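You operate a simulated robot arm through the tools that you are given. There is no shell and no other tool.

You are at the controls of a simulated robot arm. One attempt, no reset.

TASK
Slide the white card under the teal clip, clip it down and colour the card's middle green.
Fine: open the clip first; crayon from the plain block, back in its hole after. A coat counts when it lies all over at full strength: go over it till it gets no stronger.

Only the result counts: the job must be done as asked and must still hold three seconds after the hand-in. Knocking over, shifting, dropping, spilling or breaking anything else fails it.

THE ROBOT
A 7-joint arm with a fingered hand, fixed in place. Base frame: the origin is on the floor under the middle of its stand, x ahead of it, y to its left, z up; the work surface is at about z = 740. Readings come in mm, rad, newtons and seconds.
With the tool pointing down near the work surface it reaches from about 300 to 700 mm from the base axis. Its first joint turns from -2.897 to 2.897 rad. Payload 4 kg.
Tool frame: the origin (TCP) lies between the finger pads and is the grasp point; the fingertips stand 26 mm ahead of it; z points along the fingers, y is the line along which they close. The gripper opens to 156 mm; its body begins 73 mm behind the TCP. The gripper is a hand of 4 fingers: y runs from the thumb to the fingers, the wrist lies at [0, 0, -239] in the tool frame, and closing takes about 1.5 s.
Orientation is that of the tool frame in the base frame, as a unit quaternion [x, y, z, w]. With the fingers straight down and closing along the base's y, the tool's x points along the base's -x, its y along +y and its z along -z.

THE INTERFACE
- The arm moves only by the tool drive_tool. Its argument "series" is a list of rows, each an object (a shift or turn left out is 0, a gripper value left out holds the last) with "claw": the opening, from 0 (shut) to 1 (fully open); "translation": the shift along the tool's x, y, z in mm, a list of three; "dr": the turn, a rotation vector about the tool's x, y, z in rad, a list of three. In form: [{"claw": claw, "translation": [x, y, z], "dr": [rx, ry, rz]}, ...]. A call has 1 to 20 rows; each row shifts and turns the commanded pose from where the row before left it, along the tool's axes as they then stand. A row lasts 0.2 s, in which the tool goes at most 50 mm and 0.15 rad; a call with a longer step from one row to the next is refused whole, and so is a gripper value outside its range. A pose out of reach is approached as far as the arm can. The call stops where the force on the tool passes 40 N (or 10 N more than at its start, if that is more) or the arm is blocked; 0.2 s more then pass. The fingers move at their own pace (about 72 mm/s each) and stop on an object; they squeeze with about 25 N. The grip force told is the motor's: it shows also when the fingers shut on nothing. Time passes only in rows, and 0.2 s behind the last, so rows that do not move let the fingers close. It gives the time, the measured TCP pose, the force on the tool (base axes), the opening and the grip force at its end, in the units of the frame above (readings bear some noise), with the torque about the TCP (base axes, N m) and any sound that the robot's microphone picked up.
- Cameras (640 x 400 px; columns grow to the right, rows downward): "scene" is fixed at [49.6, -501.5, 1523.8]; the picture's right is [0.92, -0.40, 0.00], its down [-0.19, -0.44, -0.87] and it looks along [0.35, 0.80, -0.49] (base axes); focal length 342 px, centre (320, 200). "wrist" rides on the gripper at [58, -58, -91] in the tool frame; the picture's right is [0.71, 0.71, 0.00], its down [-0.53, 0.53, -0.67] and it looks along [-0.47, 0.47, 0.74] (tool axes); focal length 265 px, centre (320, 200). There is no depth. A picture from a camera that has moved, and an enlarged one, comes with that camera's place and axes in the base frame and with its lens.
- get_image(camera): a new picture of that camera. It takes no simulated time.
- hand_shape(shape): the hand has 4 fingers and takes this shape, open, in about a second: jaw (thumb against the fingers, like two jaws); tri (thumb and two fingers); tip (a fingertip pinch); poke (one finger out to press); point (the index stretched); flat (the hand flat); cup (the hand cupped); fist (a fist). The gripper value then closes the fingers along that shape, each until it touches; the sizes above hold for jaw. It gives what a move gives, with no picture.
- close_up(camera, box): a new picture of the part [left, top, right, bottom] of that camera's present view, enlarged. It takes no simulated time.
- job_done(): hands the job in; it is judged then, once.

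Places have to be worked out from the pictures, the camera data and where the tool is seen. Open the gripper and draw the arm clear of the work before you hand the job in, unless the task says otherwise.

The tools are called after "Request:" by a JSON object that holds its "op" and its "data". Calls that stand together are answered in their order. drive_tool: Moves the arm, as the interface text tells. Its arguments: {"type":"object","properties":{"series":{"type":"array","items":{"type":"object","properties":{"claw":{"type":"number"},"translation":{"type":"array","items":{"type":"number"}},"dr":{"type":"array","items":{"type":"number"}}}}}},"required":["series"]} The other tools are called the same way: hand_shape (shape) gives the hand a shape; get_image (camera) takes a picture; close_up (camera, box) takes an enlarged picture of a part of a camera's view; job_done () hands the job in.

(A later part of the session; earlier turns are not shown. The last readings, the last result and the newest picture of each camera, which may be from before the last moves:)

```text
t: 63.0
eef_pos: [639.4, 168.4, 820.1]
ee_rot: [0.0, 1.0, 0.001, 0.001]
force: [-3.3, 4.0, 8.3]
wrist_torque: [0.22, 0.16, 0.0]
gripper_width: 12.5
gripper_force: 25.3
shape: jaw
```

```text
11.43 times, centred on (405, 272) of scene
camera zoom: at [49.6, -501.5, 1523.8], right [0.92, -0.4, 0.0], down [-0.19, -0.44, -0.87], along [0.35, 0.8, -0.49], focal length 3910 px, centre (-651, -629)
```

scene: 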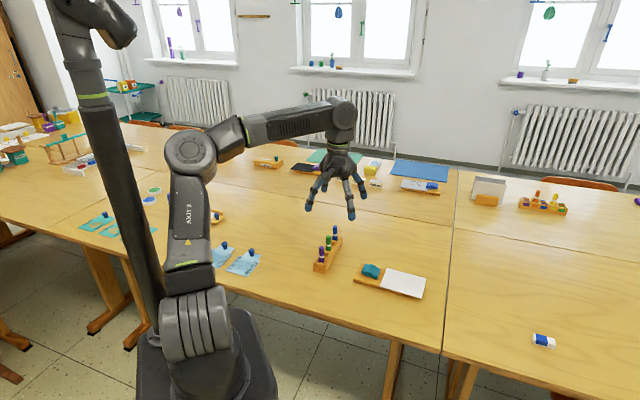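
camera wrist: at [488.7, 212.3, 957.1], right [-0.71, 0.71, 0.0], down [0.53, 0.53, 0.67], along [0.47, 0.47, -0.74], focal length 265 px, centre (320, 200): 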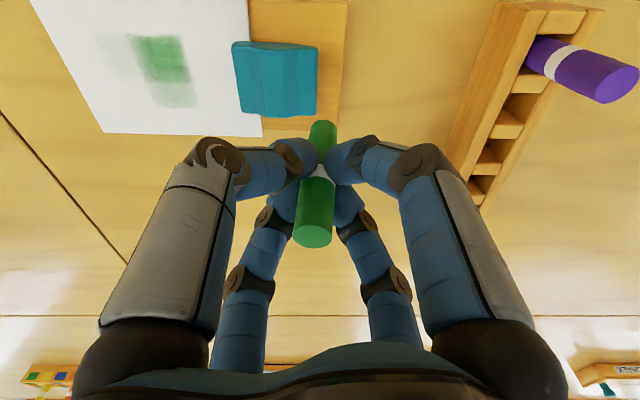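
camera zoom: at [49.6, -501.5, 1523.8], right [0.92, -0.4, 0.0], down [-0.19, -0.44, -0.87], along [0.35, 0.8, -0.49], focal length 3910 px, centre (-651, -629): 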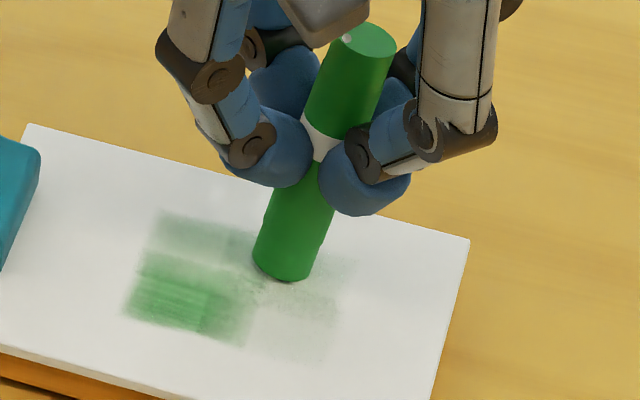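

Force is up to 8 N and the crayon is leaning back a little. I ease 0.3 mm and stroke back and forth within this right-hand cell to colour and keep it upright.

Request:
{"op": "drive_tool", "data": {"series": [{"claw": 0, "translation": [0, 0, -0.3]}, {"translation": [2.06, 2.18, 0]}, {"translation": [2.06, 2.18, 0]}, {"translation": [2.06, 2.18, 0]}, {"translation": [2.06, 2.18, 0]}, {"translation": [2.06, 2.18, 0]}]}}

Request:
{"op": "close_up", "data": {"camera": "scene", "box": [385, 255, 425, 290]}}

```text
t: 64.4
eef_pos: [627.8, 180.1, 820.4]
ee_rot: [0.0, 1.0, 0.0, 0.0]
force: [0.8, -0.9, 2.7]
wrist_torque: [-0.06, -0.04, -0.01]
gripper_width: 12.5
gripper_force: 25.0
shape: jaw
```

```text
11.43 times, centred on (405, 272) of scene
camera zoom: at [49.6, -501.5, 1523.8], right [0.92, -0.4, 0.0], down [-0.19, -0.44, -0.87], along [0.35, 0.8, -0.49], focal length 3910 px, centre (-651, -629)
```

zoom: 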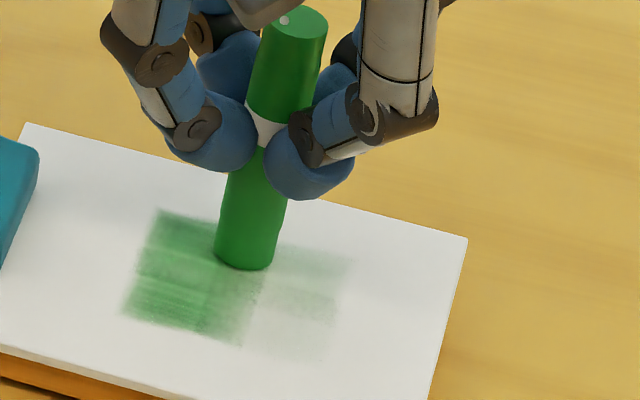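

Good: light back-strokes at 3–5 N colour well, and both far-row cells got stronger. I continue along the far row towards the clip.

Request:
{"op": "drive_tool", "data": {"series": [{"claw": 0, "translation": [2.74, 2.91, 0]}, {"translation": [2.74, 2.91, 0]}, {"translation": [2.74, 2.91, 0]}, {"translation": [2.74, 2.91, 0]}, {"translation": [2.74, 2.91, 0]}]}}

Request:
{"op": "close_up", "data": {"camera": "scene", "box": [380, 255, 425, 290]}}

```text
t: 65.6
eef_pos: [614.8, 193.5, 820.2]
ee_rot: [-0.001, 1.0, 0.0, 0.0]
force: [0.1, -0.6, -0.4]
wrist_torque: [0.0, -0.01, -0.01]
gripper_width: 12.3
gripper_force: 24.6
shape: jaw
```

```text
11.43 times, centred on (402, 272) of scene
camera zoom: at [49.6, -501.5, 1523.8], right [0.92, -0.4, 0.0], down [-0.19, -0.44, -0.87], along [0.35, 0.8, -0.49], focal length 3910 px, centre (-623, -629)
```

zoom: 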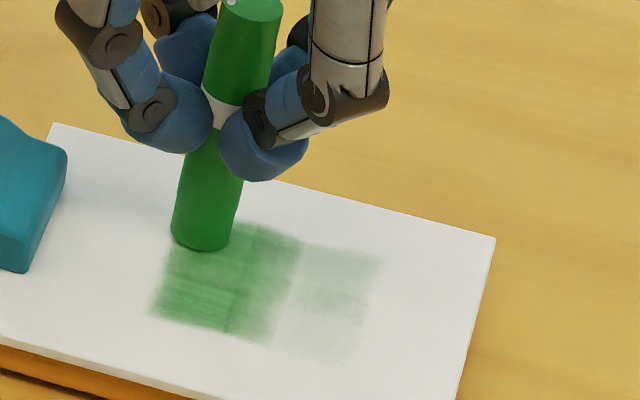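

The far row is filling in evenly. I press 0.4 mm and continue leftward to see whether the colourable area extends further towards the clip.

Request:
{"op": "drive_tool", "data": {"series": [{"claw": 0, "translation": [0, 0, 0.4]}, {"translation": [2.74, 2.91, 0]}, {"translation": [2.74, 2.91, 0]}, {"translation": [2.74, 2.91, 0]}]}}

Request:
{"op": "close_up", "data": {"camera": "scene", "box": [380, 255, 425, 290]}}

```text
t: 66.6
eef_pos: [607.9, 202.3, 820.7]
ee_rot: [0.0, 1.0, -0.001, 0.0]
force: [-0.2, -0.1, -0.8]
wrist_torque: [-0.01, 0.01, 0.01]
gripper_width: 12.5
gripper_force: 24.8
shape: jaw
```

```text
11.43 times, centred on (402, 272) of scene
camera zoom: at [49.6, -501.5, 1523.8], right [0.92, -0.4, 0.0], down [-0.19, -0.44, -0.87], along [0.35, 0.8, -0.49], focal length 3910 px, centre (-623, -629)
```

zoom: 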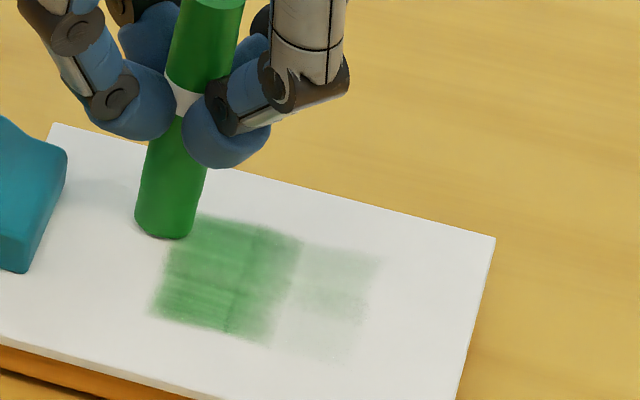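

No contact force here yet. I lower 0.6 mm and stroke back a little.

Request:
{"op": "drive_tool", "data": {"series": [{"claw": 0, "translation": [0, 0, 0.6]}, {"translation": [2.06, 2.18, 0]}, {"translation": [-2.06, -2.18, 0]}]}}

Request:
{"op": "close_up", "data": {"camera": "scene", "box": [380, 255, 425, 290]}}

```text
t: 67.4
eef_pos: [606.9, 204.0, 820.3]
ee_rot: [-0.001, 1.0, 0.001, 0.0]
force: [-0.8, 0.9, 4.2]
wrist_torque: [0.05, 0.06, 0.01]
gripper_width: 12.5
gripper_force: 24.7
shape: jaw
```

```text
11.43 times, centred on (402, 272) of scene
camera zoom: at [49.6, -501.5, 1523.8], right [0.92, -0.4, 0.0], down [-0.19, -0.44, -0.87], along [0.35, 0.8, -0.49], focal length 3910 px, centre (-623, -629)
```

zoom: 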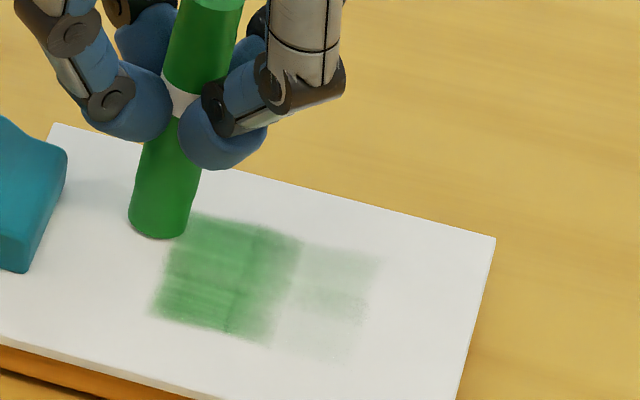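

Request:
{"op": "drive_tool", "data": {"series": [{"claw": 0, "translation": [-2.06, -2.18, 0]}, {"translation": [-2.06, -2.18, 0]}, {"translation": [-2.06, -2.18, 0]}, {"translation": [-2.06, -2.18, 0]}]}}

Request:
{"op": "close_up", "data": {"camera": "scene", "box": [380, 255, 425, 290]}}

```text
t: 68.4
eef_pos: [616.1, 195.4, 820.3]
ee_rot: [-0.001, 1.0, 0.001, 0.001]
force: [-1.4, 3.0, 8.4]
wrist_torque: [0.16, 0.14, 0.0]
gripper_width: 12.0
gripper_force: 25.5
shape: jaw
```

```text
11.43 times, centred on (402, 272) of scene
camera zoom: at [49.6, -501.5, 1523.8], right [0.92, -0.4, 0.0], down [-0.19, -0.44, -0.87], along [0.35, 0.8, -0.49], focal length 3910 px, centre (-623, -629)
```

zoom: 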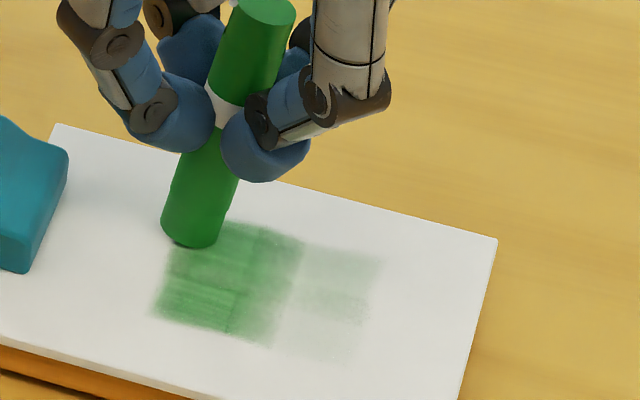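

No colour takes left of the patch, so its left boundary is found. I ease off and sweep back along the far row to the right-hand cells.

Request:
{"op": "drive_tool", "data": {"series": [{"claw": 0, "translation": [0, 0, -0.4]}, {"translation": [-2.74, -2.91, 0]}, {"translation": [-2.74, -2.91, 0]}, {"translation": [-2.74, -2.91, 0]}, {"translation": [-2.74, -2.91, 0]}]}}

Request:
{"op": "close_up", "data": {"camera": "scene", "box": [380, 255, 425, 290]}}

```text
t: 69.6
eef_pos: [626.2, 182.5, 820.2]
ee_rot: [0.0, 1.0, 0.0, 0.001]
force: [-2.0, 1.7, 6.7]
wrist_torque: [0.14, 0.13, -0.01]
gripper_width: 12.2
gripper_force: 25.1
shape: jaw
```

```text
11.43 times, centred on (402, 272) of scene
camera zoom: at [49.6, -501.5, 1523.8], right [0.92, -0.4, 0.0], down [-0.19, -0.44, -0.87], along [0.35, 0.8, -0.49], focal length 3910 px, centre (-623, -629)
```

zoom: 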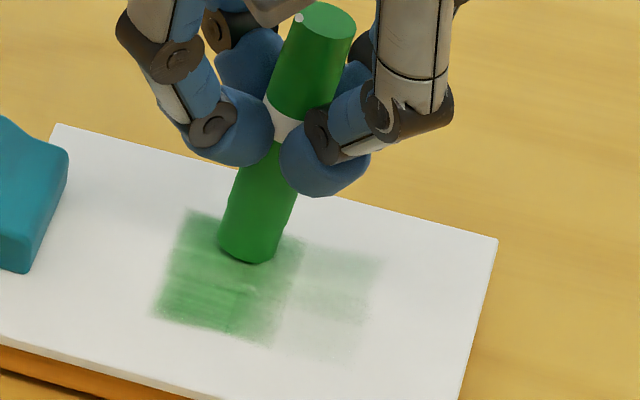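

Request:
{"op": "drive_tool", "data": {"series": [{"claw": 0, "translation": [0, 0, -0.3]}, {"translation": [-2.74, -2.91, 0]}, {"translation": [-2.74, -2.91, 0]}, {"translation": [-2.74, -2.91, 0]}, {"translation": [-2.74, -2.91, 0]}, {"translation": [2.74, 2.91, 0]}, {"translation": [2.74, 2.91, 0]}, {"translation": [2.74, 2.91, 0]}]}}

Request:
{"op": "close_up", "data": {"camera": "scene", "box": [380, 255, 425, 290]}}

```text
t: 71.4
eef_pos: [629.3, 180.6, 821.3]
ee_rot: [0.0, 1.0, 0.0, -0.001]
force: [-0.1, -0.4, 0.2]
wrist_torque: [0.03, 0.01, -0.01]
gripper_width: 12.1
gripper_force: 25.0
shape: jaw
```

```text
11.43 times, centred on (402, 272) of scene
camera zoom: at [49.6, -501.5, 1523.8], right [0.92, -0.4, 0.0], down [-0.19, -0.44, -0.87], along [0.35, 0.8, -0.49], focal length 3910 px, centre (-623, -629)
```

zoom: 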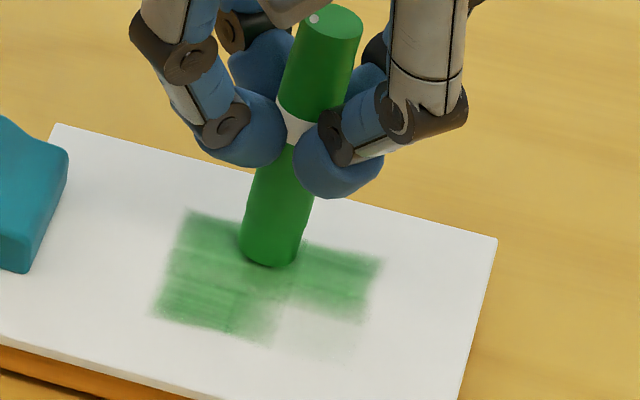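

The right-hand far cell is now properly green, and the patch is clearly a 2 x 2 set of cells. Next I move across to the near-right cell, which is still faint.

Request:
{"op": "drive_tool", "data": {"series": [{"claw": 0, "translation": [-2.06, -2.18, 0.4]}, {"translation": [2.91, -2.74, 0]}, {"translation": [2.91, -2.74, 0]}, {"translation": [2.91, -2.74, 0]}, {"translation": [2.91, -2.74, 0]}, {"translation": [2.91, -2.74, 0]}]}}

Request:
{"op": "close_up", "data": {"camera": "scene", "box": [380, 255, 425, 290]}}

```text
t: 72.8
eef_pos: [618.1, 165.2, 821.4]
ee_rot: [-0.001, 1.0, 0.001, 0.001]
force: [1.6, 1.8, 5.8]
wrist_torque: [0.19, -0.2, 0.04]
gripper_width: 12.3
gripper_force: 25.0
shape: jaw
```

```text
11.43 times, centred on (402, 272) of scene
camera zoom: at [49.6, -501.5, 1523.8], right [0.92, -0.4, 0.0], down [-0.19, -0.44, -0.87], along [0.35, 0.8, -0.49], focal length 3910 px, centre (-623, -629)
```

zoom: 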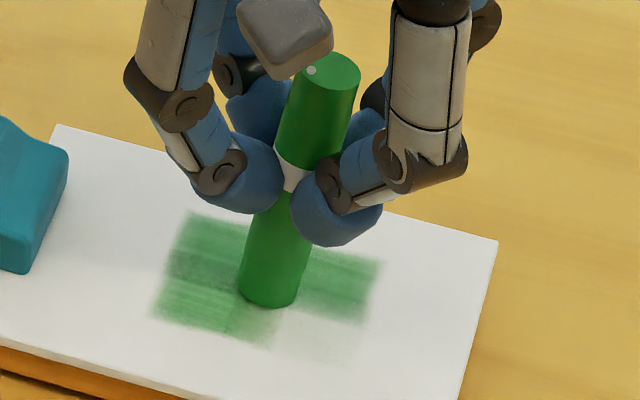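

Request:
{"op": "drive_tool", "data": {"series": [{"claw": 0, "translation": [2.91, -2.74, -0.2]}, {"translation": [2.91, -2.74, 0]}, {"translation": [-2.74, -2.91, 0]}, {"translation": [-2.74, -2.91, 0]}, {"translation": [-2.74, -2.91, 0]}, {"translation": [-2.74, -2.91, 0]}]}}

Request:
{"op": "close_up", "data": {"camera": "scene", "box": [380, 260, 425, 295]}}

```text
t: 74.2
eef_pos: [620.9, 147.0, 820.1]
ee_rot: [0.001, 1.0, 0.0, 0.0]
force: [-2.0, 1.9, 6.2]
wrist_torque: [0.09, 0.14, 0.06]
gripper_width: 12.2
gripper_force: 24.4
shape: jaw
```

```text
11.43 times, centred on (402, 278) of scene
camera zoom: at [49.6, -501.5, 1523.8], right [0.92, -0.4, 0.0], down [-0.19, -0.44, -0.87], along [0.35, 0.8, -0.49], focal length 3910 px, centre (-623, -686)
```

zoom: 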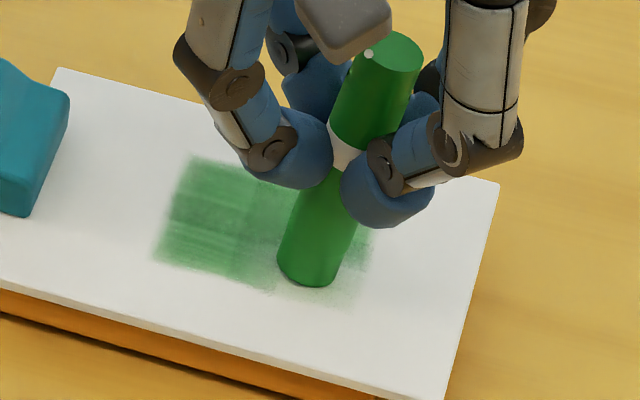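

The near-right cell is colouring. I ease a bit and make several back-and-forth strokes here.

Request:
{"op": "drive_tool", "data": {"series": [{"claw": 0, "translation": [-2.74, -2.91, -0.2]}, {"translation": [-2.74, -2.91, 0]}, {"translation": [2.74, 2.91, 0]}, {"translation": [2.74, 2.91, 0]}, {"translation": [2.74, 2.91, 0]}, {"translation": [2.74, 2.91, 0]}, {"translation": [2.74, 2.91, 0]}]}}

Request:
{"op": "close_up", "data": {"camera": "scene", "box": [380, 260, 425, 295]}}

```text
t: 75.8
eef_pos: [613.4, 155.7, 819.7]
ee_rot: [0.0, 1.0, 0.0, 0.001]
force: [0.7, -0.1, 0.9]
wrist_torque: [-0.02, -0.04, 0.0]
gripper_width: 12.1
gripper_force: 25.5
shape: jaw
```

```text
11.43 times, centred on (402, 278) of scene
camera zoom: at [49.6, -501.5, 1523.8], right [0.92, -0.4, 0.0], down [-0.19, -0.44, -0.87], along [0.35, 0.8, -0.49], focal length 3910 px, centre (-623, -686)
```

zoom: 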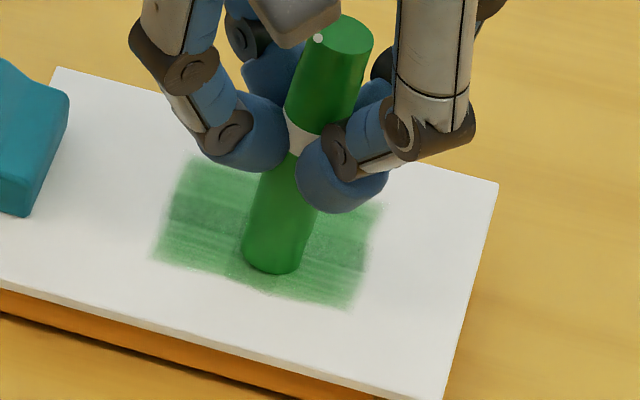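

The patch is now a continuous 2 x 2 rectangle with clean edges. I continue along the near row, overrunning to the right, to check whether the colourable area ends there.

Request:
{"op": "drive_tool", "data": {"series": [{"claw": 0, "translation": [-2.74, -2.91, 0.3]}, {"translation": [-2.74, -2.91, 0]}, {"translation": [-2.74, -2.91, 0]}, {"translation": [-2.74, -2.91, 0]}, {"translation": [-2.74, -2.91, 0]}, {"translation": [-2.74, -2.91, 0]}]}}

Request:
{"op": "close_up", "data": {"camera": "scene", "box": [385, 260, 430, 295]}}

```text
t: 77.2
eef_pos: [630.3, 138.8, 820.1]
ee_rot: [0.0, 1.0, 0.0, 0.001]
force: [0.3, 0.7, -0.5]
wrist_torque: [-0.03, -0.02, -0.01]
gripper_width: 12.2
gripper_force: 24.5
shape: jaw
```

```text
11.43 times, centred on (408, 278) of scene
camera zoom: at [49.6, -501.5, 1523.8], right [0.92, -0.4, 0.0], down [-0.19, -0.44, -0.87], along [0.35, 0.8, -0.49], focal length 3910 px, centre (-680, -686)
```

zoom: 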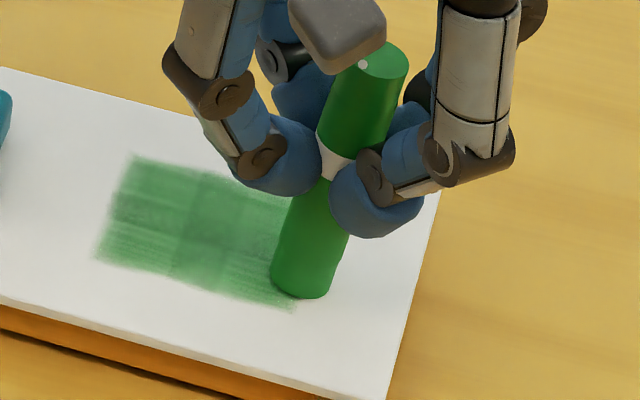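

Request:
{"op": "drive_tool", "data": {"series": [{"claw": 0, "translation": [0, 0, 0.6]}, {"translation": [2.06, 2.18, 0]}, {"translation": [-2.06, -2.18, 0]}]}}

Request:
{"op": "close_up", "data": {"camera": "scene", "box": [385, 260, 430, 295]}}

```text
t: 78.0
eef_pos: [629.7, 138.2, 821.0]
ee_rot: [0.0, 1.0, 0.0, 0.0]
force: [-0.6, 0.1, -0.8]
wrist_torque: [-0.02, 0.01, -0.02]
gripper_width: 12.2
gripper_force: 24.8
shape: jaw
```

```text
11.43 times, centred on (408, 278) of scene
camera zoom: at [49.6, -501.5, 1523.8], right [0.92, -0.4, 0.0], down [-0.19, -0.44, -0.87], along [0.35, 0.8, -0.49], focal length 3910 px, centre (-680, -686)
```

zoom: 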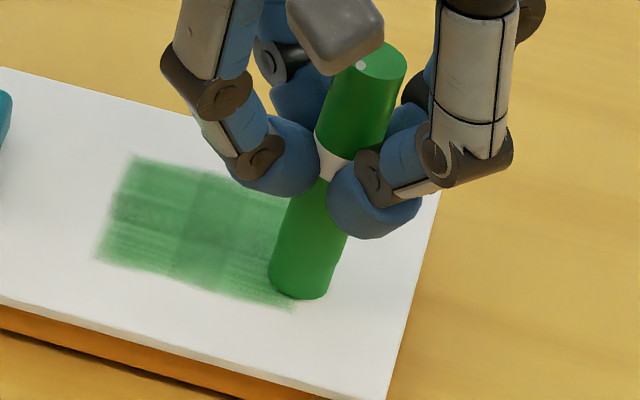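

Request:
{"op": "drive_tool", "data": {"series": [{"claw": 0, "translation": [0, 0, 0.4]}, {"translation": [0, 0, 0.4]}, {"translation": [1.4, 1.4, 0]}, {"translation": [-1.4, -1.4, 0]}]}}

Request:
{"op": "close_up", "data": {"camera": "scene", "box": [385, 260, 430, 295]}}

```text
t: 79.0
eef_pos: [630.5, 138.8, 819.4]
ee_rot: [-0.001, 1.0, 0.0, 0.001]
force: [-2.4, 0.6, 10.4]
wrist_torque: [0.0, 0.06, 0.0]
gripper_width: 12.0
gripper_force: 25.1
shape: jaw
```

```text
11.43 times, centred on (408, 278) of scene
camera zoom: at [49.6, -501.5, 1523.8], right [0.92, -0.4, 0.0], down [-0.19, -0.44, -0.87], along [0.35, 0.8, -0.49], focal length 3910 px, centre (-680, -686)
```

zoom: 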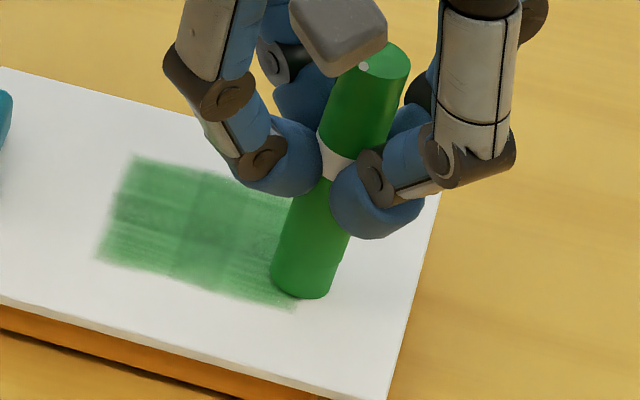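

No mark appears beyond the right edge, so the zone ends there. I sweep back, then overrun to the near side to find that boundary as well.

Request:
{"op": "drive_tool", "data": {"series": [{"claw": 0, "translation": [2.74, 2.91, -0.6]}, {"translation": [2.74, 2.91, 0]}, {"translation": [2.74, 2.91, 0]}, {"translation": [2.74, 2.91, 0]}, {"translation": [2.91, -2.74, 0]}, {"translation": [2.91, -2.74, 0]}, {"translation": [2.91, -2.74, 0]}, {"translation": [2.91, -2.74, 0]}]}}

Request:
{"op": "close_up", "data": {"camera": "scene", "box": [385, 260, 430, 295]}}

```text
t: 80.8
eef_pos: [606.8, 140.1, 818.6]
ee_rot: [0.0, 1.0, 0.0, 0.002]
force: [1.6, 1.6, 5.1]
wrist_torque: [0.07, -0.11, 0.03]
gripper_width: 11.6
gripper_force: 25.1
shape: jaw
```

```text
11.43 times, centred on (408, 278) of scene
camera zoom: at [49.6, -501.5, 1523.8], right [0.92, -0.4, 0.0], down [-0.19, -0.44, -0.87], along [0.35, 0.8, -0.49], focal length 3910 px, centre (-680, -686)
```

zoom: 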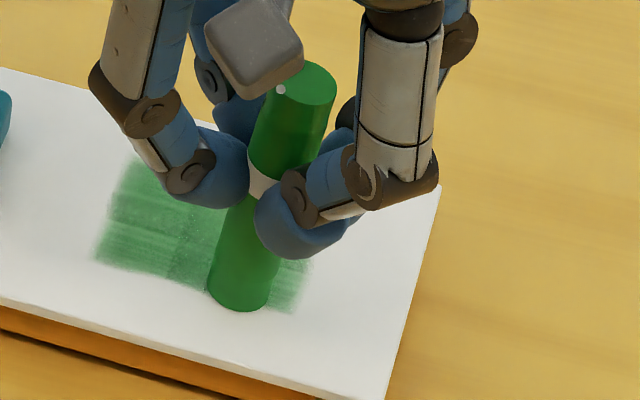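

The near boundary is confirmed too. The zone is the 2 x 2 rectangle, roughly e1 −14…29 and e2 −17…20 in card axes. Now I raster the whole zone with light strokes to bring it to full strength, starting with the near row.

Request:
{"op": "drive_tool", "data": {"series": [{"claw": 0, "translation": [-3.64, 3.43, 0]}, {"translation": [-3.64, 3.43, 0]}, {"translation": [4.11, 4.37, 0]}, {"translation": [4.11, 4.37, 0]}, {"translation": [4.11, 4.37, 0]}, {"translation": [4.11, 4.37, 0]}, {"translation": [4.11, 4.37, 0]}, {"translation": [4.11, 4.37, 0]}]}}

Request:
{"op": "close_up", "data": {"camera": "scene", "box": [380, 255, 425, 290]}}

```text
t: 82.6
eef_pos: [589.8, 172.6, 821.7]
ee_rot: [0.0, 1.0, 0.0, 0.001]
force: [0.7, -0.5, -0.7]
wrist_torque: [-0.01, 0.01, -0.02]
gripper_width: 9.5
gripper_force: 25.1
shape: jaw
```

```text
11.43 times, centred on (402, 272) of scene
camera zoom: at [49.6, -501.5, 1523.8], right [0.92, -0.4, 0.0], down [-0.19, -0.44, -0.87], along [0.35, 0.8, -0.49], focal length 3910 px, centre (-623, -629)
```

zoom: 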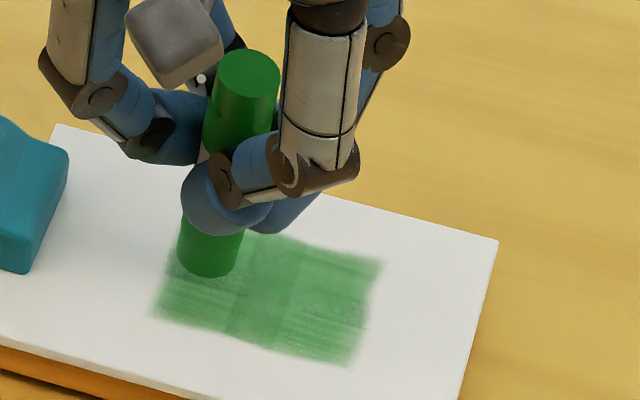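

The grip reading changed to 9.5 mm and the crayon looks shifted between the fingers. I stop and check from the wrist camera before moving on.

Request:
{"op": "get_image", "data": {"camera": "wrist"}}

Request:
{"op": "close_up", "data": {"camera": "wrist", "box": [200, 60, 440, 260]}}

Request:
{"op": "close_up", "data": {"camera": "scene", "box": [365, 220, 435, 280]}}

```text
taken
camera wrist: at [531.5, 114.9, 911.8], right [-0.71, 0.71, 0.0], down [0.52, 0.53, 0.67], along [0.47, 0.47, -0.74], focal length 265 px, centre (320, 200)
```

wrist: 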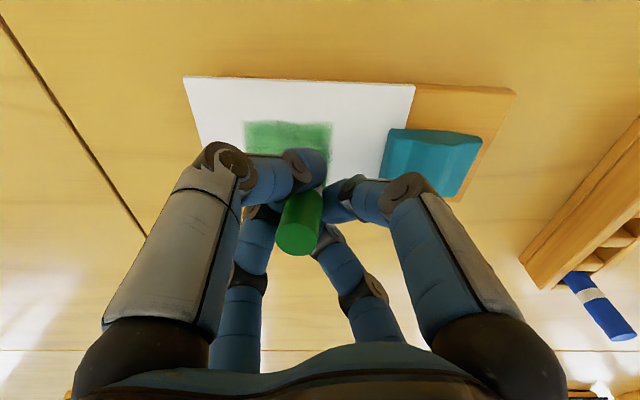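

```text
2.00 times, centred on (320, 160) of wrist
camera zoom: at [531.5, 114.9, 911.8], right [-0.71, 0.71, 0.0], down [0.52, 0.53, 0.67], along [0.47, 0.47, -0.74], focal length 531 px, centre (320, 280)
```

zoom: 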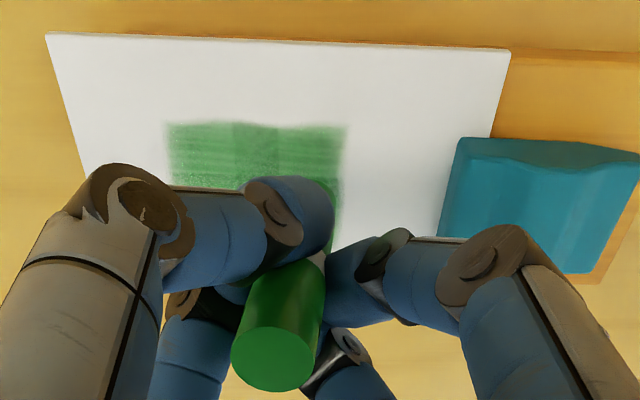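

```text
6.67 times, centred on (400, 250) of scene
camera zoom: at [49.6, -501.5, 1523.8], right [0.92, -0.4, 0.0], down [-0.19, -0.44, -0.87], along [0.35, 0.8, -0.49], focal length 2281 px, centre (-213, -133)
```

zoom: 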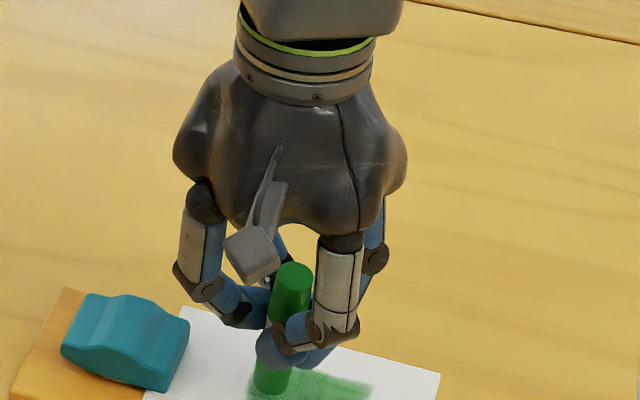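

Request:
{"op": "close_up", "data": {"camera": "wrist", "box": [240, 120, 400, 270]}}

Request:
{"op": "close_up", "data": {"camera": "scene", "box": [385, 245, 425, 285]}}

```text
2.67 times, centred on (320, 195) of wrist
camera zoom: at [531.5, 114.9, 911.8], right [-0.71, 0.71, 0.0], down [0.52, 0.53, 0.67], along [0.47, 0.47, -0.74], focal length 708 px, centre (320, 213)
```

zoom: 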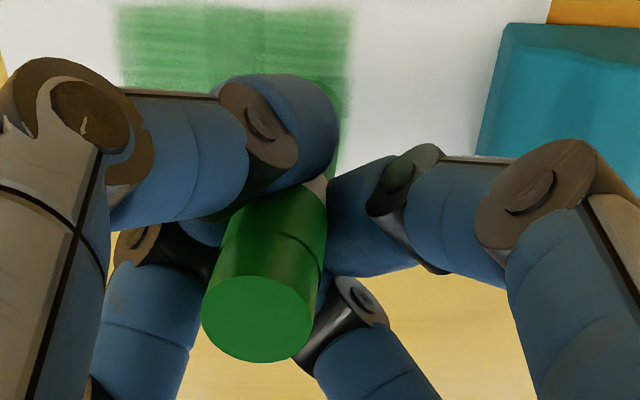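

```text
10.00 times, centred on (405, 265) of scene
camera zoom: at [49.6, -501.5, 1523.8], right [0.92, -0.4, 0.0], down [-0.19, -0.44, -0.87], along [0.35, 0.8, -0.49], focal length 3421 px, centre (-530, -450)
```

zoom: 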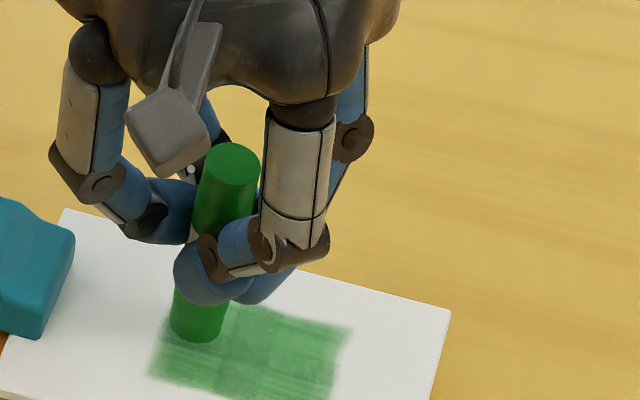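

The crayon has been squeezed off-centre, towards the gap between two fingers, though it is still held upright. The safest fix is to take it back to its hole and re-grip it properly there. First I lift very gently and check that it stays put.

Request:
{"op": "drive_tool", "data": {"series": [{"claw": 0, "translation": [0, 0, -3]}, {"translation": [0, 0, -5]}, {"translation": [0, 0, -8]}, {"translation": [0, 0, -10]}, {"translation": [0, 0, -10]}, {"translation": [0, 0, 0]}]}}

Request:
{"op": "close_up", "data": {"camera": "scene", "box": [365, 220, 435, 290]}}

Request:
{"op": "get_image", "data": {"camera": "wrist"}}

```text
t: 84.0
eef_pos: [588.6, 172.7, 855.5]
ee_rot: [0.0, 1.0, 0.0, 0.002]
force: [-0.3, 0.0, -0.1]
wrist_torque: [-0.02, 0.0, 0.02]
gripper_width: 9.1
gripper_force: 24.6
shape: jaw
```

```text
5.71 times, centred on (400, 255) of scene
camera zoom: at [49.6, -501.5, 1523.8], right [0.92, -0.4, 0.0], down [-0.19, -0.44, -0.87], along [0.35, 0.8, -0.49], focal length 1955 px, centre (-137, -114)
```

zoom: 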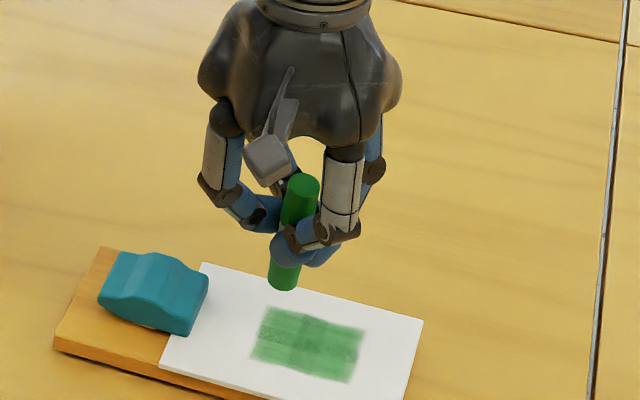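

```text
taken
camera wrist: at [530.9, 115.4, 946.3], right [-0.71, 0.71, 0.0], down [0.53, 0.53, 0.67], along [0.47, 0.47, -0.74], focal length 265 px, centre (320, 200)
```

wrist: 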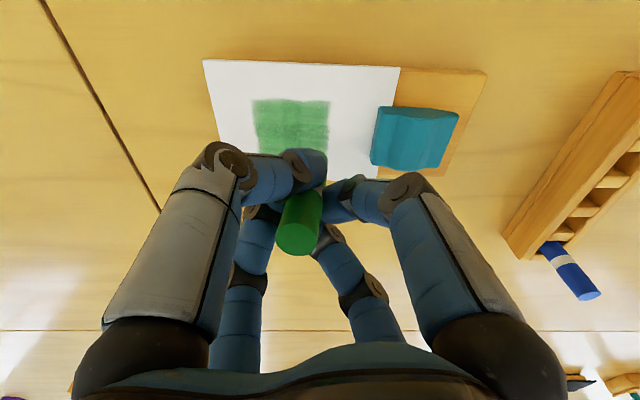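

It stays put in the lifted grip. I raise it a bit more and carry it slowly towards the block, aiming its lower end (offset about +19, +12 mm from the TCP) over the empty hole.

Request:
{"op": "drive_tool", "data": {"series": [{"claw": 0, "translation": [0, 0, -10]}, {"translation": [0, 0, -15]}, {"translation": [0, 0, -15]}, {"translation": [6, 9, 0]}, {"translation": [11, 17, 0]}, {"translation": [14, 21, 0]}, {"translation": [14, 21, 0]}, {"translation": [14, 21, 0]}, {"translation": [14, 21, 0]}, {"translation": [14, 21, 0]}, {"translation": [14, 21, 0]}, {"translation": [14, 21, 0]}, {"translation": [10, 16, 0]}, {"translation": [8, 12, 0]}, {"translation": [3, 4.8, 0]}, {"translation": [0, 0, 0]}]}}

Request:
{"op": "close_up", "data": {"camera": "scene", "box": [280, 180, 380, 280]}}

Request:
{"op": "get_image", "data": {"camera": "wrist"}}

```text
t: 87.4
eef_pos: [453.4, 378.2, 895.0]
ee_rot: [0.0, 1.0, 0.0, 0.001]
force: [-0.1, 0.5, -0.3]
wrist_torque: [0.01, -0.01, -0.02]
gripper_width: 8.9
gripper_force: 24.9
shape: jaw
```

```text
4.00 times, centred on (330, 230) of scene
camera zoom: at [49.6, -501.5, 1523.8], right [0.92, -0.4, 0.0], down [-0.19, -0.44, -0.87], along [0.35, 0.8, -0.49], focal length 1368 px, centre (280, 80)
```

zoom: 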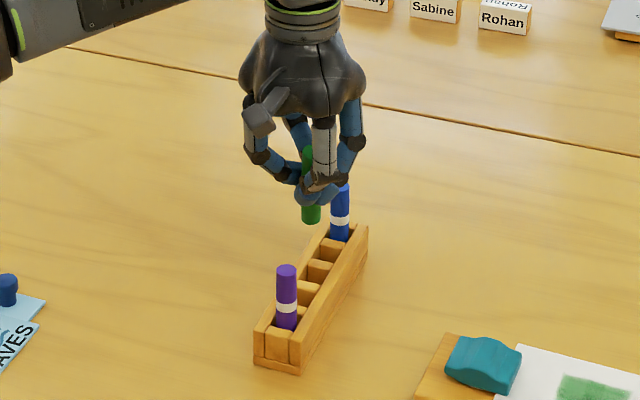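

```text
taken
camera wrist: at [394.4, 320.7, 986.1], right [-0.71, 0.71, 0.0], down [0.52, 0.53, 0.67], along [0.47, 0.47, -0.74], focal length 265 px, centre (320, 200)
```

wrist: 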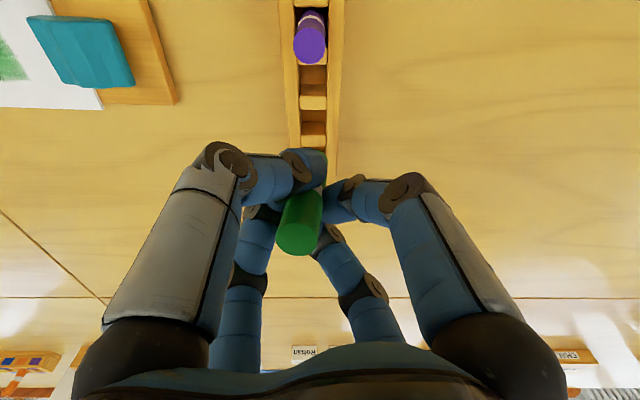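

The crayon is now hanging above the block. I zoom in to measure its lower end against the empty hole.

Request:
{"op": "close_up", "data": {"camera": "scene", "box": [340, 210, 372, 242]}}

Request:
{"op": "close_up", "data": {"camera": "scene", "box": [335, 215, 375, 275]}}

Request:
{"op": "close_up", "data": {"camera": "wrist", "box": [240, 60, 400, 200]}}

```text
12.50 times, centred on (356, 226) of scene
camera zoom: at [49.6, -501.5, 1523.8], right [0.92, -0.4, 0.0], down [-0.19, -0.44, -0.87], along [0.35, 0.8, -0.49], focal length 4276 px, centre (-130, -125)
```

zoom: 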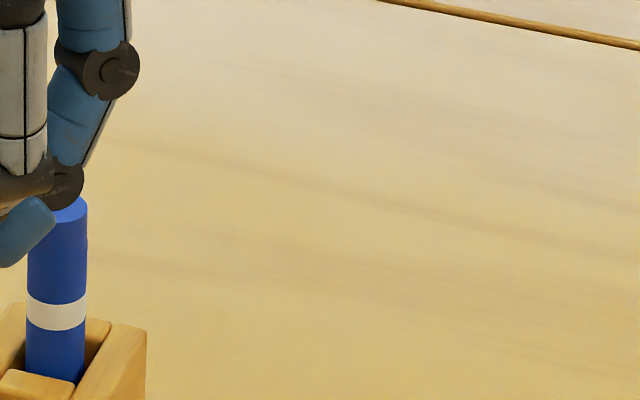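

```text
6.67 times, centred on (355, 245) of scene
camera zoom: at [49.6, -501.5, 1523.8], right [0.92, -0.4, 0.0], down [-0.19, -0.44, -0.87], along [0.35, 0.8, -0.49], focal length 2281 px, centre (87, -100)
```

zoom: 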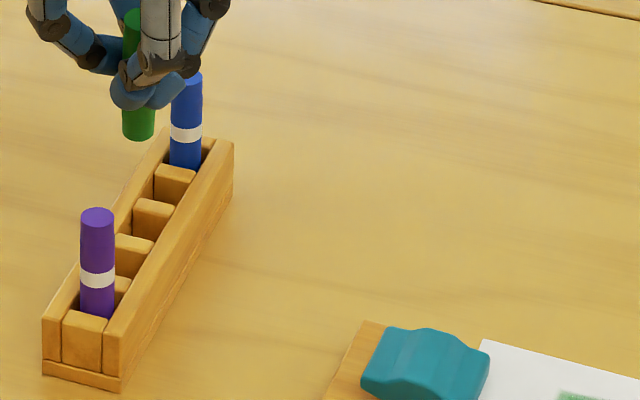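

```text
2.86 times, centred on (320, 130) of wrist
camera zoom: at [394.4, 320.7, 986.1], right [-0.71, 0.71, 0.0], down [0.52, 0.53, 0.67], along [0.47, 0.47, -0.74], focal length 758 px, centre (320, 400)
```

zoom: 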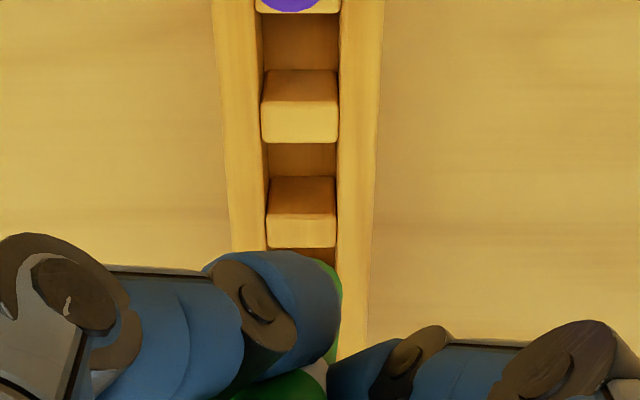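

The hole centre is at about (471, 390.5), and the crayon's end looks about 4 mm short of it in x. I shift by (+4, +1.7) and descend until the end is about 12 mm above the rails, then re-check.

Request:
{"op": "drive_tool", "data": {"series": [{"claw": 0, "translation": [-4, 1.7, 0]}, {"translation": [0, 0, 12]}, {"translation": [0, 0, 15]}, {"translation": [0, 0, 11]}, {"translation": [0, 0, 0]}]}}

Request:
{"op": "close_up", "data": {"camera": "scene", "box": [310, 215, 360, 265]}}

Request:
{"op": "close_up", "data": {"camera": "wrist", "box": [240, 60, 400, 260]}}

```text
t: 88.6
eef_pos: [457.7, 380.5, 856.8]
ee_rot: [0.0, 1.0, 0.0, 0.001]
force: [-0.3, -0.4, 0.7]
wrist_torque: [0.0, 0.01, 0.0]
gripper_width: 9.2
gripper_force: 24.8
shape: jaw
```

```text
8.00 times, centred on (335, 240) of scene
camera zoom: at [49.6, -501.5, 1523.8], right [0.92, -0.4, 0.0], down [-0.19, -0.44, -0.87], along [0.35, 0.8, -0.49], focal length 2737 px, centre (200, -120)
```

zoom: 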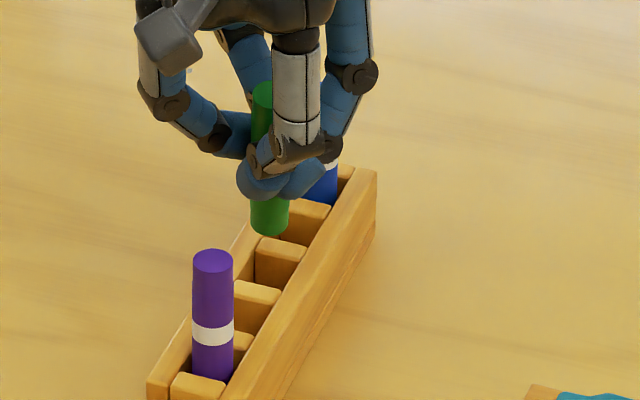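

```text
2.00 times, centred on (320, 160) of wrist
camera zoom: at [399.4, 322.8, 948.1], right [-0.71, 0.71, 0.0], down [0.52, 0.53, 0.67], along [0.47, 0.47, -0.74], focal length 531 px, centre (320, 280)
```

zoom: 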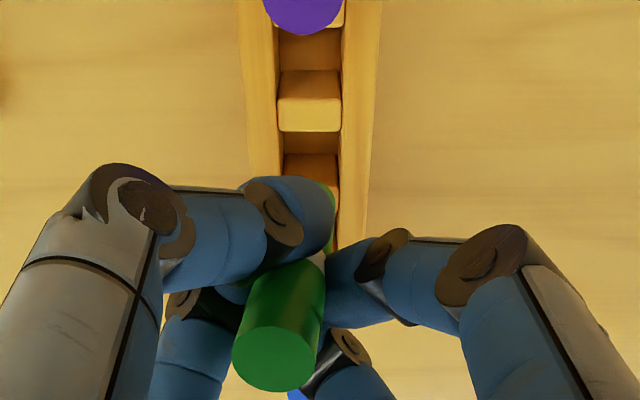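

In the scene view the crayon end lines up with the hole if it hangs about 64 mm below the TCP. I zoom in on the wrist view to confirm its distance along the other direction.

Request:
{"op": "close_up", "data": {"camera": "wrist", "box": [290, 90, 350, 140]}}

Request:
{"op": "close_up", "data": {"camera": "scene", "box": [318, 225, 348, 255]}}

```text
8.00 times, centred on (320, 115) of wrist
camera zoom: at [399.4, 322.8, 948.1], right [-0.71, 0.71, 0.0], down [0.52, 0.53, 0.67], along [0.47, 0.47, -0.74], focal length 2123 px, centre (320, 880)
```

zoom: 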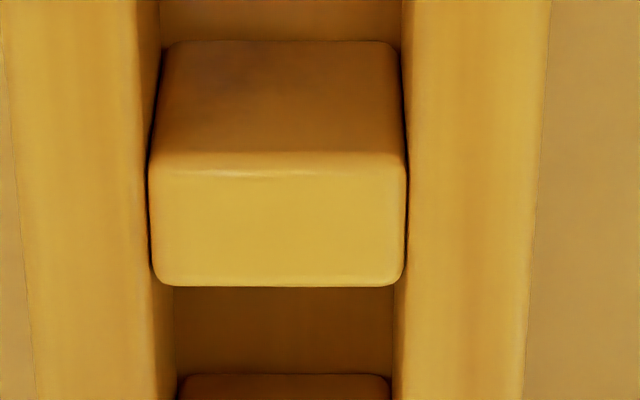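

```text
13.33 times, centred on (333, 240) of scene
camera zoom: at [49.6, -501.5, 1523.8], right [0.92, -0.4, 0.0], down [-0.19, -0.44, -0.87], along [0.35, 0.8, -0.49], focal length 4562 px, centre (147, -333)
```

zoom: 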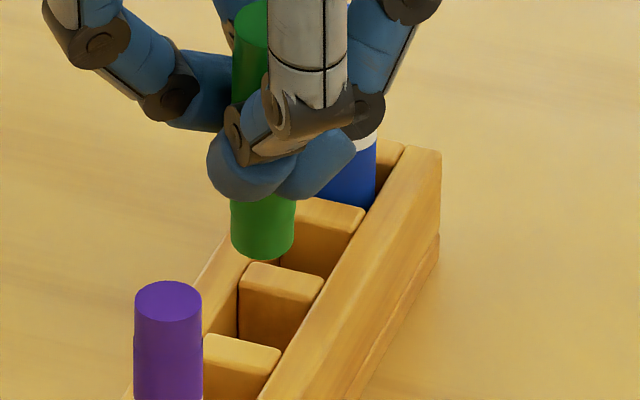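

Request:
{"op": "close_up", "data": {"camera": "wrist", "box": [290, 120, 350, 180]}}

```text
6.67 times, centred on (320, 150) of wrist
camera zoom: at [399.4, 322.8, 948.1], right [-0.71, 0.71, 0.0], down [0.52, 0.53, 0.67], along [0.47, 0.47, -0.74], focal length 1769 px, centre (320, 533)
```

zoom: 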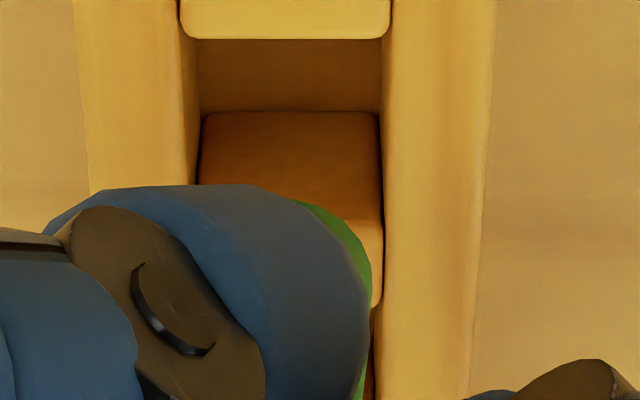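

Triangulating both views puts the crayon's end at about (471.3, 390.3), right over the hole centre. I lower it slowly in short steps, watching the force.

Request:
{"op": "drive_tool", "data": {"series": [{"claw": 0, "translation": [0, 0, 5]}, {"translation": [0, 0, 5]}, {"translation": [0, 0, 5]}, {"translation": [0, 0, 0]}]}}

Request:
{"op": "close_up", "data": {"camera": "scene", "box": [318, 225, 348, 255]}}

Request:
{"op": "close_up", "data": {"camera": "wrist", "box": [290, 120, 350, 180]}}

```text
t: 89.6
eef_pos: [457.0, 380.3, 842.9]
ee_rot: [0.0, 1.0, 0.0, 0.0]
force: [0.2, -0.3, -0.6]
wrist_torque: [0.02, -0.01, 0.01]
gripper_width: 9.1
gripper_force: 24.9
shape: jaw
```

```text
13.33 times, centred on (333, 240) of scene
camera zoom: at [49.6, -501.5, 1523.8], right [0.92, -0.4, 0.0], down [-0.19, -0.44, -0.87], along [0.35, 0.8, -0.49], focal length 4562 px, centre (147, -333)
```

zoom: 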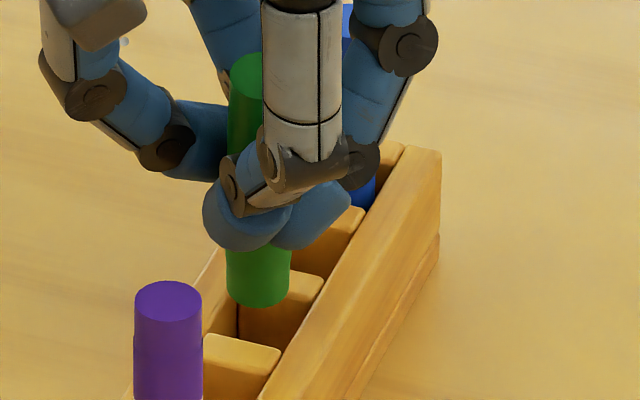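

```text
6.67 times, centred on (320, 150) of wrist
camera zoom: at [398.3, 322.8, 932.6], right [-0.71, 0.71, 0.0], down [0.52, 0.53, 0.67], along [0.47, 0.47, -0.74], focal length 1769 px, centre (320, 533)
```

zoom: 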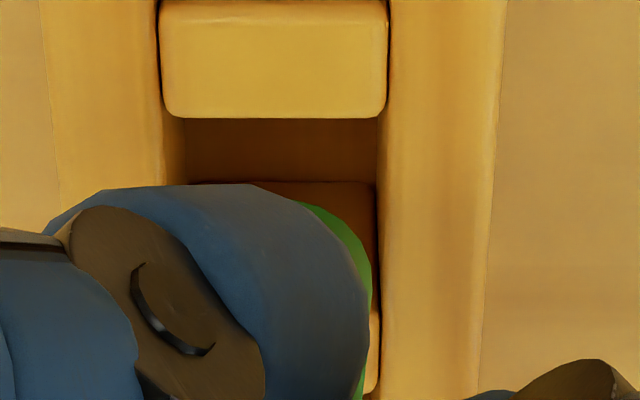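

The two column planes put the end within a couple of millimetres of the hole centre. I continue down in 2 mm steps to feel for any contact with a cross-piece.

Request:
{"op": "drive_tool", "data": {"series": [{"claw": 0, "translation": [0, 0, 2]}, {"translation": [0, 0, 2]}, {"translation": [0, 0, 0]}]}}

Request:
{"op": "close_up", "data": {"camera": "scene", "box": [318, 225, 348, 255]}}

Request:
{"op": "close_up", "data": {"camera": "wrist", "box": [290, 120, 350, 180]}}

```text
t: 90.4
eef_pos: [458.4, 379.5, 838.0]
ee_rot: [0.0, 1.0, 0.001, 0.0]
force: [0.3, 0.3, -0.1]
wrist_torque: [0.01, 0.03, -0.01]
gripper_width: 9.2
gripper_force: 25.1
shape: jaw
```

```text
13.33 times, centred on (333, 240) of scene
camera zoom: at [49.6, -501.5, 1523.8], right [0.92, -0.4, 0.0], down [-0.19, -0.44, -0.87], along [0.35, 0.8, -0.49], focal length 4562 px, centre (147, -333)
```

zoom: 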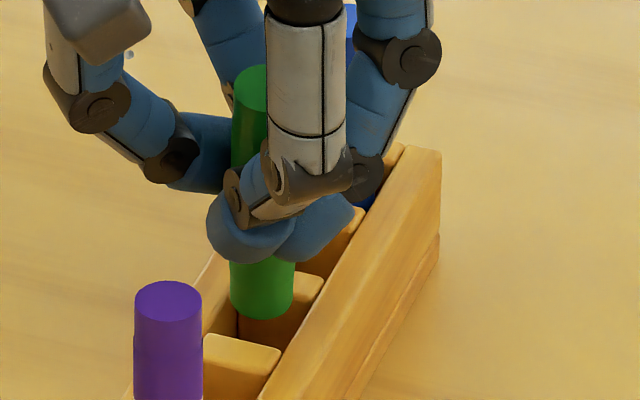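

```text
6.67 times, centred on (320, 150) of wrist
camera zoom: at [399.4, 322.6, 928.7], right [-0.71, 0.71, 0.0], down [0.52, 0.53, 0.67], along [0.47, 0.47, -0.74], focal length 1769 px, centre (320, 533)
```

zoom: 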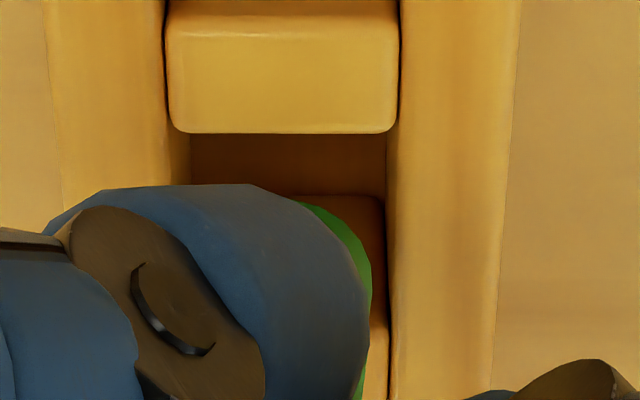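

Still no contact. The end looks slightly far along the block, so I shift 2.5 mm back towards the purple side and continue down 4 mm.

Request:
{"op": "drive_tool", "data": {"series": [{"claw": 0, "translation": [1.8, -1.8, 0]}, {"translation": [0, 0, 2]}, {"translation": [0, 0, 2]}, {"translation": [0, 0, 0]}]}}

Request:
{"op": "close_up", "data": {"camera": "scene", "box": [318, 225, 348, 255]}}

Request:
{"op": "close_up", "data": {"camera": "wrist", "box": [290, 120, 350, 180]}}

```text
t: 91.4
eef_pos: [456.5, 378.1, 832.4]
ee_rot: [0.001, 1.0, -0.001, 0.001]
force: [0.3, 0.4, 0.5]
wrist_torque: [-0.01, -0.02, 0.0]
gripper_width: 9.1
gripper_force: 25.1
shape: jaw
```

```text
13.33 times, centred on (333, 240) of scene
camera zoom: at [49.6, -501.5, 1523.8], right [0.92, -0.4, 0.0], down [-0.19, -0.44, -0.87], along [0.35, 0.8, -0.49], focal length 4562 px, centre (147, -333)
```

zoom: 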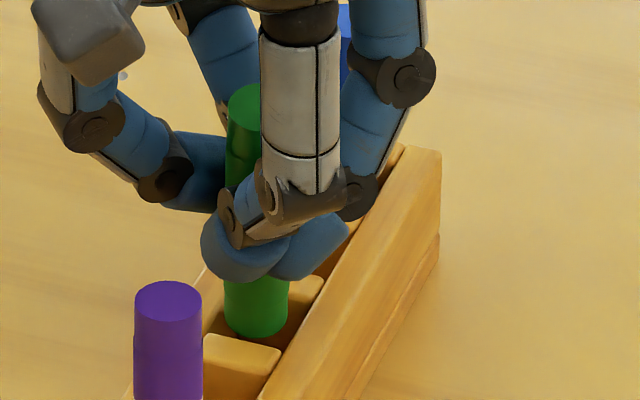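

```text
6.67 times, centred on (320, 150) of wrist
camera zoom: at [397.1, 320.9, 924.5], right [-0.71, 0.71, 0.0], down [0.52, 0.53, 0.67], along [0.47, 0.47, -0.74], focal length 1769 px, centre (320, 533)
```

zoom: 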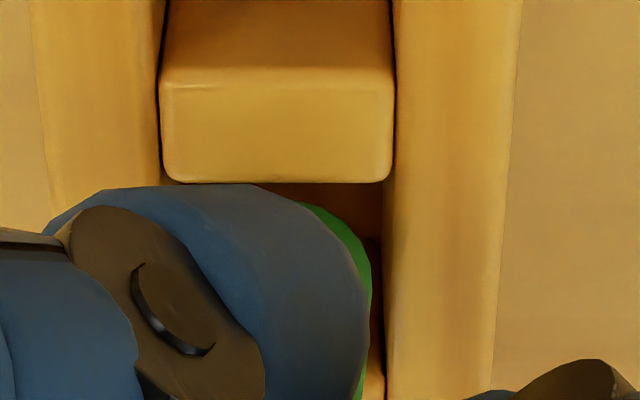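

Both views now show the crayon's end centred in the slot at about the cross-piece height. I keep lowering it into the hole.

Request:
{"op": "drive_tool", "data": {"series": [{"claw": 0, "translation": [0, 0, 3]}, {"translation": [0, 0, 3]}, {"translation": [0, 0, 0]}]}}

Request:
{"op": "close_up", "data": {"camera": "scene", "box": [318, 225, 348, 255]}}

Request:
{"op": "get_image", "data": {"camera": "wrist"}}

```text
t: 92.2
eef_pos: [455.8, 378.7, 828.3]
ee_rot: [-0.001, 1.0, 0.0, 0.001]
force: [0.0, 0.5, -0.1]
wrist_torque: [-0.02, 0.01, 0.01]
gripper_width: 9.2
gripper_force: 24.9
shape: jaw
```

```text
13.33 times, centred on (333, 240) of scene
camera zoom: at [49.6, -501.5, 1523.8], right [0.92, -0.4, 0.0], down [-0.19, -0.44, -0.87], along [0.35, 0.8, -0.49], focal length 4562 px, centre (147, -333)
```

zoom: 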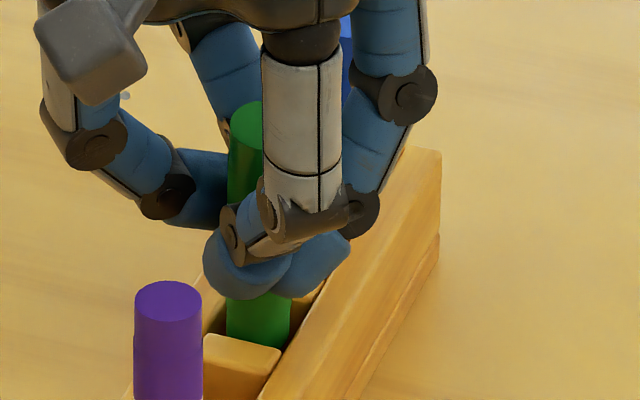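

```text
taken
camera wrist: at [397.6, 320.7, 919.0], right [-0.71, 0.71, 0.0], down [0.52, 0.53, 0.67], along [0.47, 0.47, -0.74], focal length 265 px, centre (320, 200)
```

wrist: 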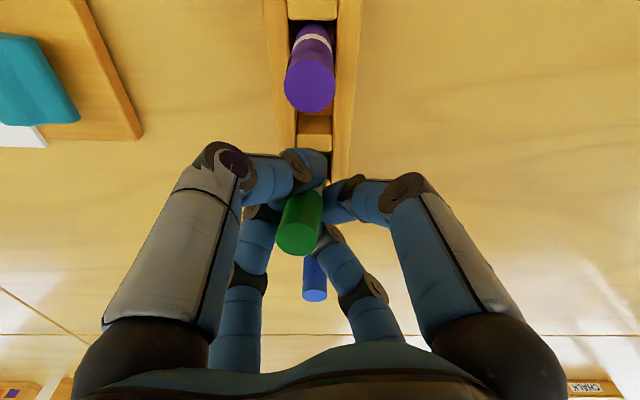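

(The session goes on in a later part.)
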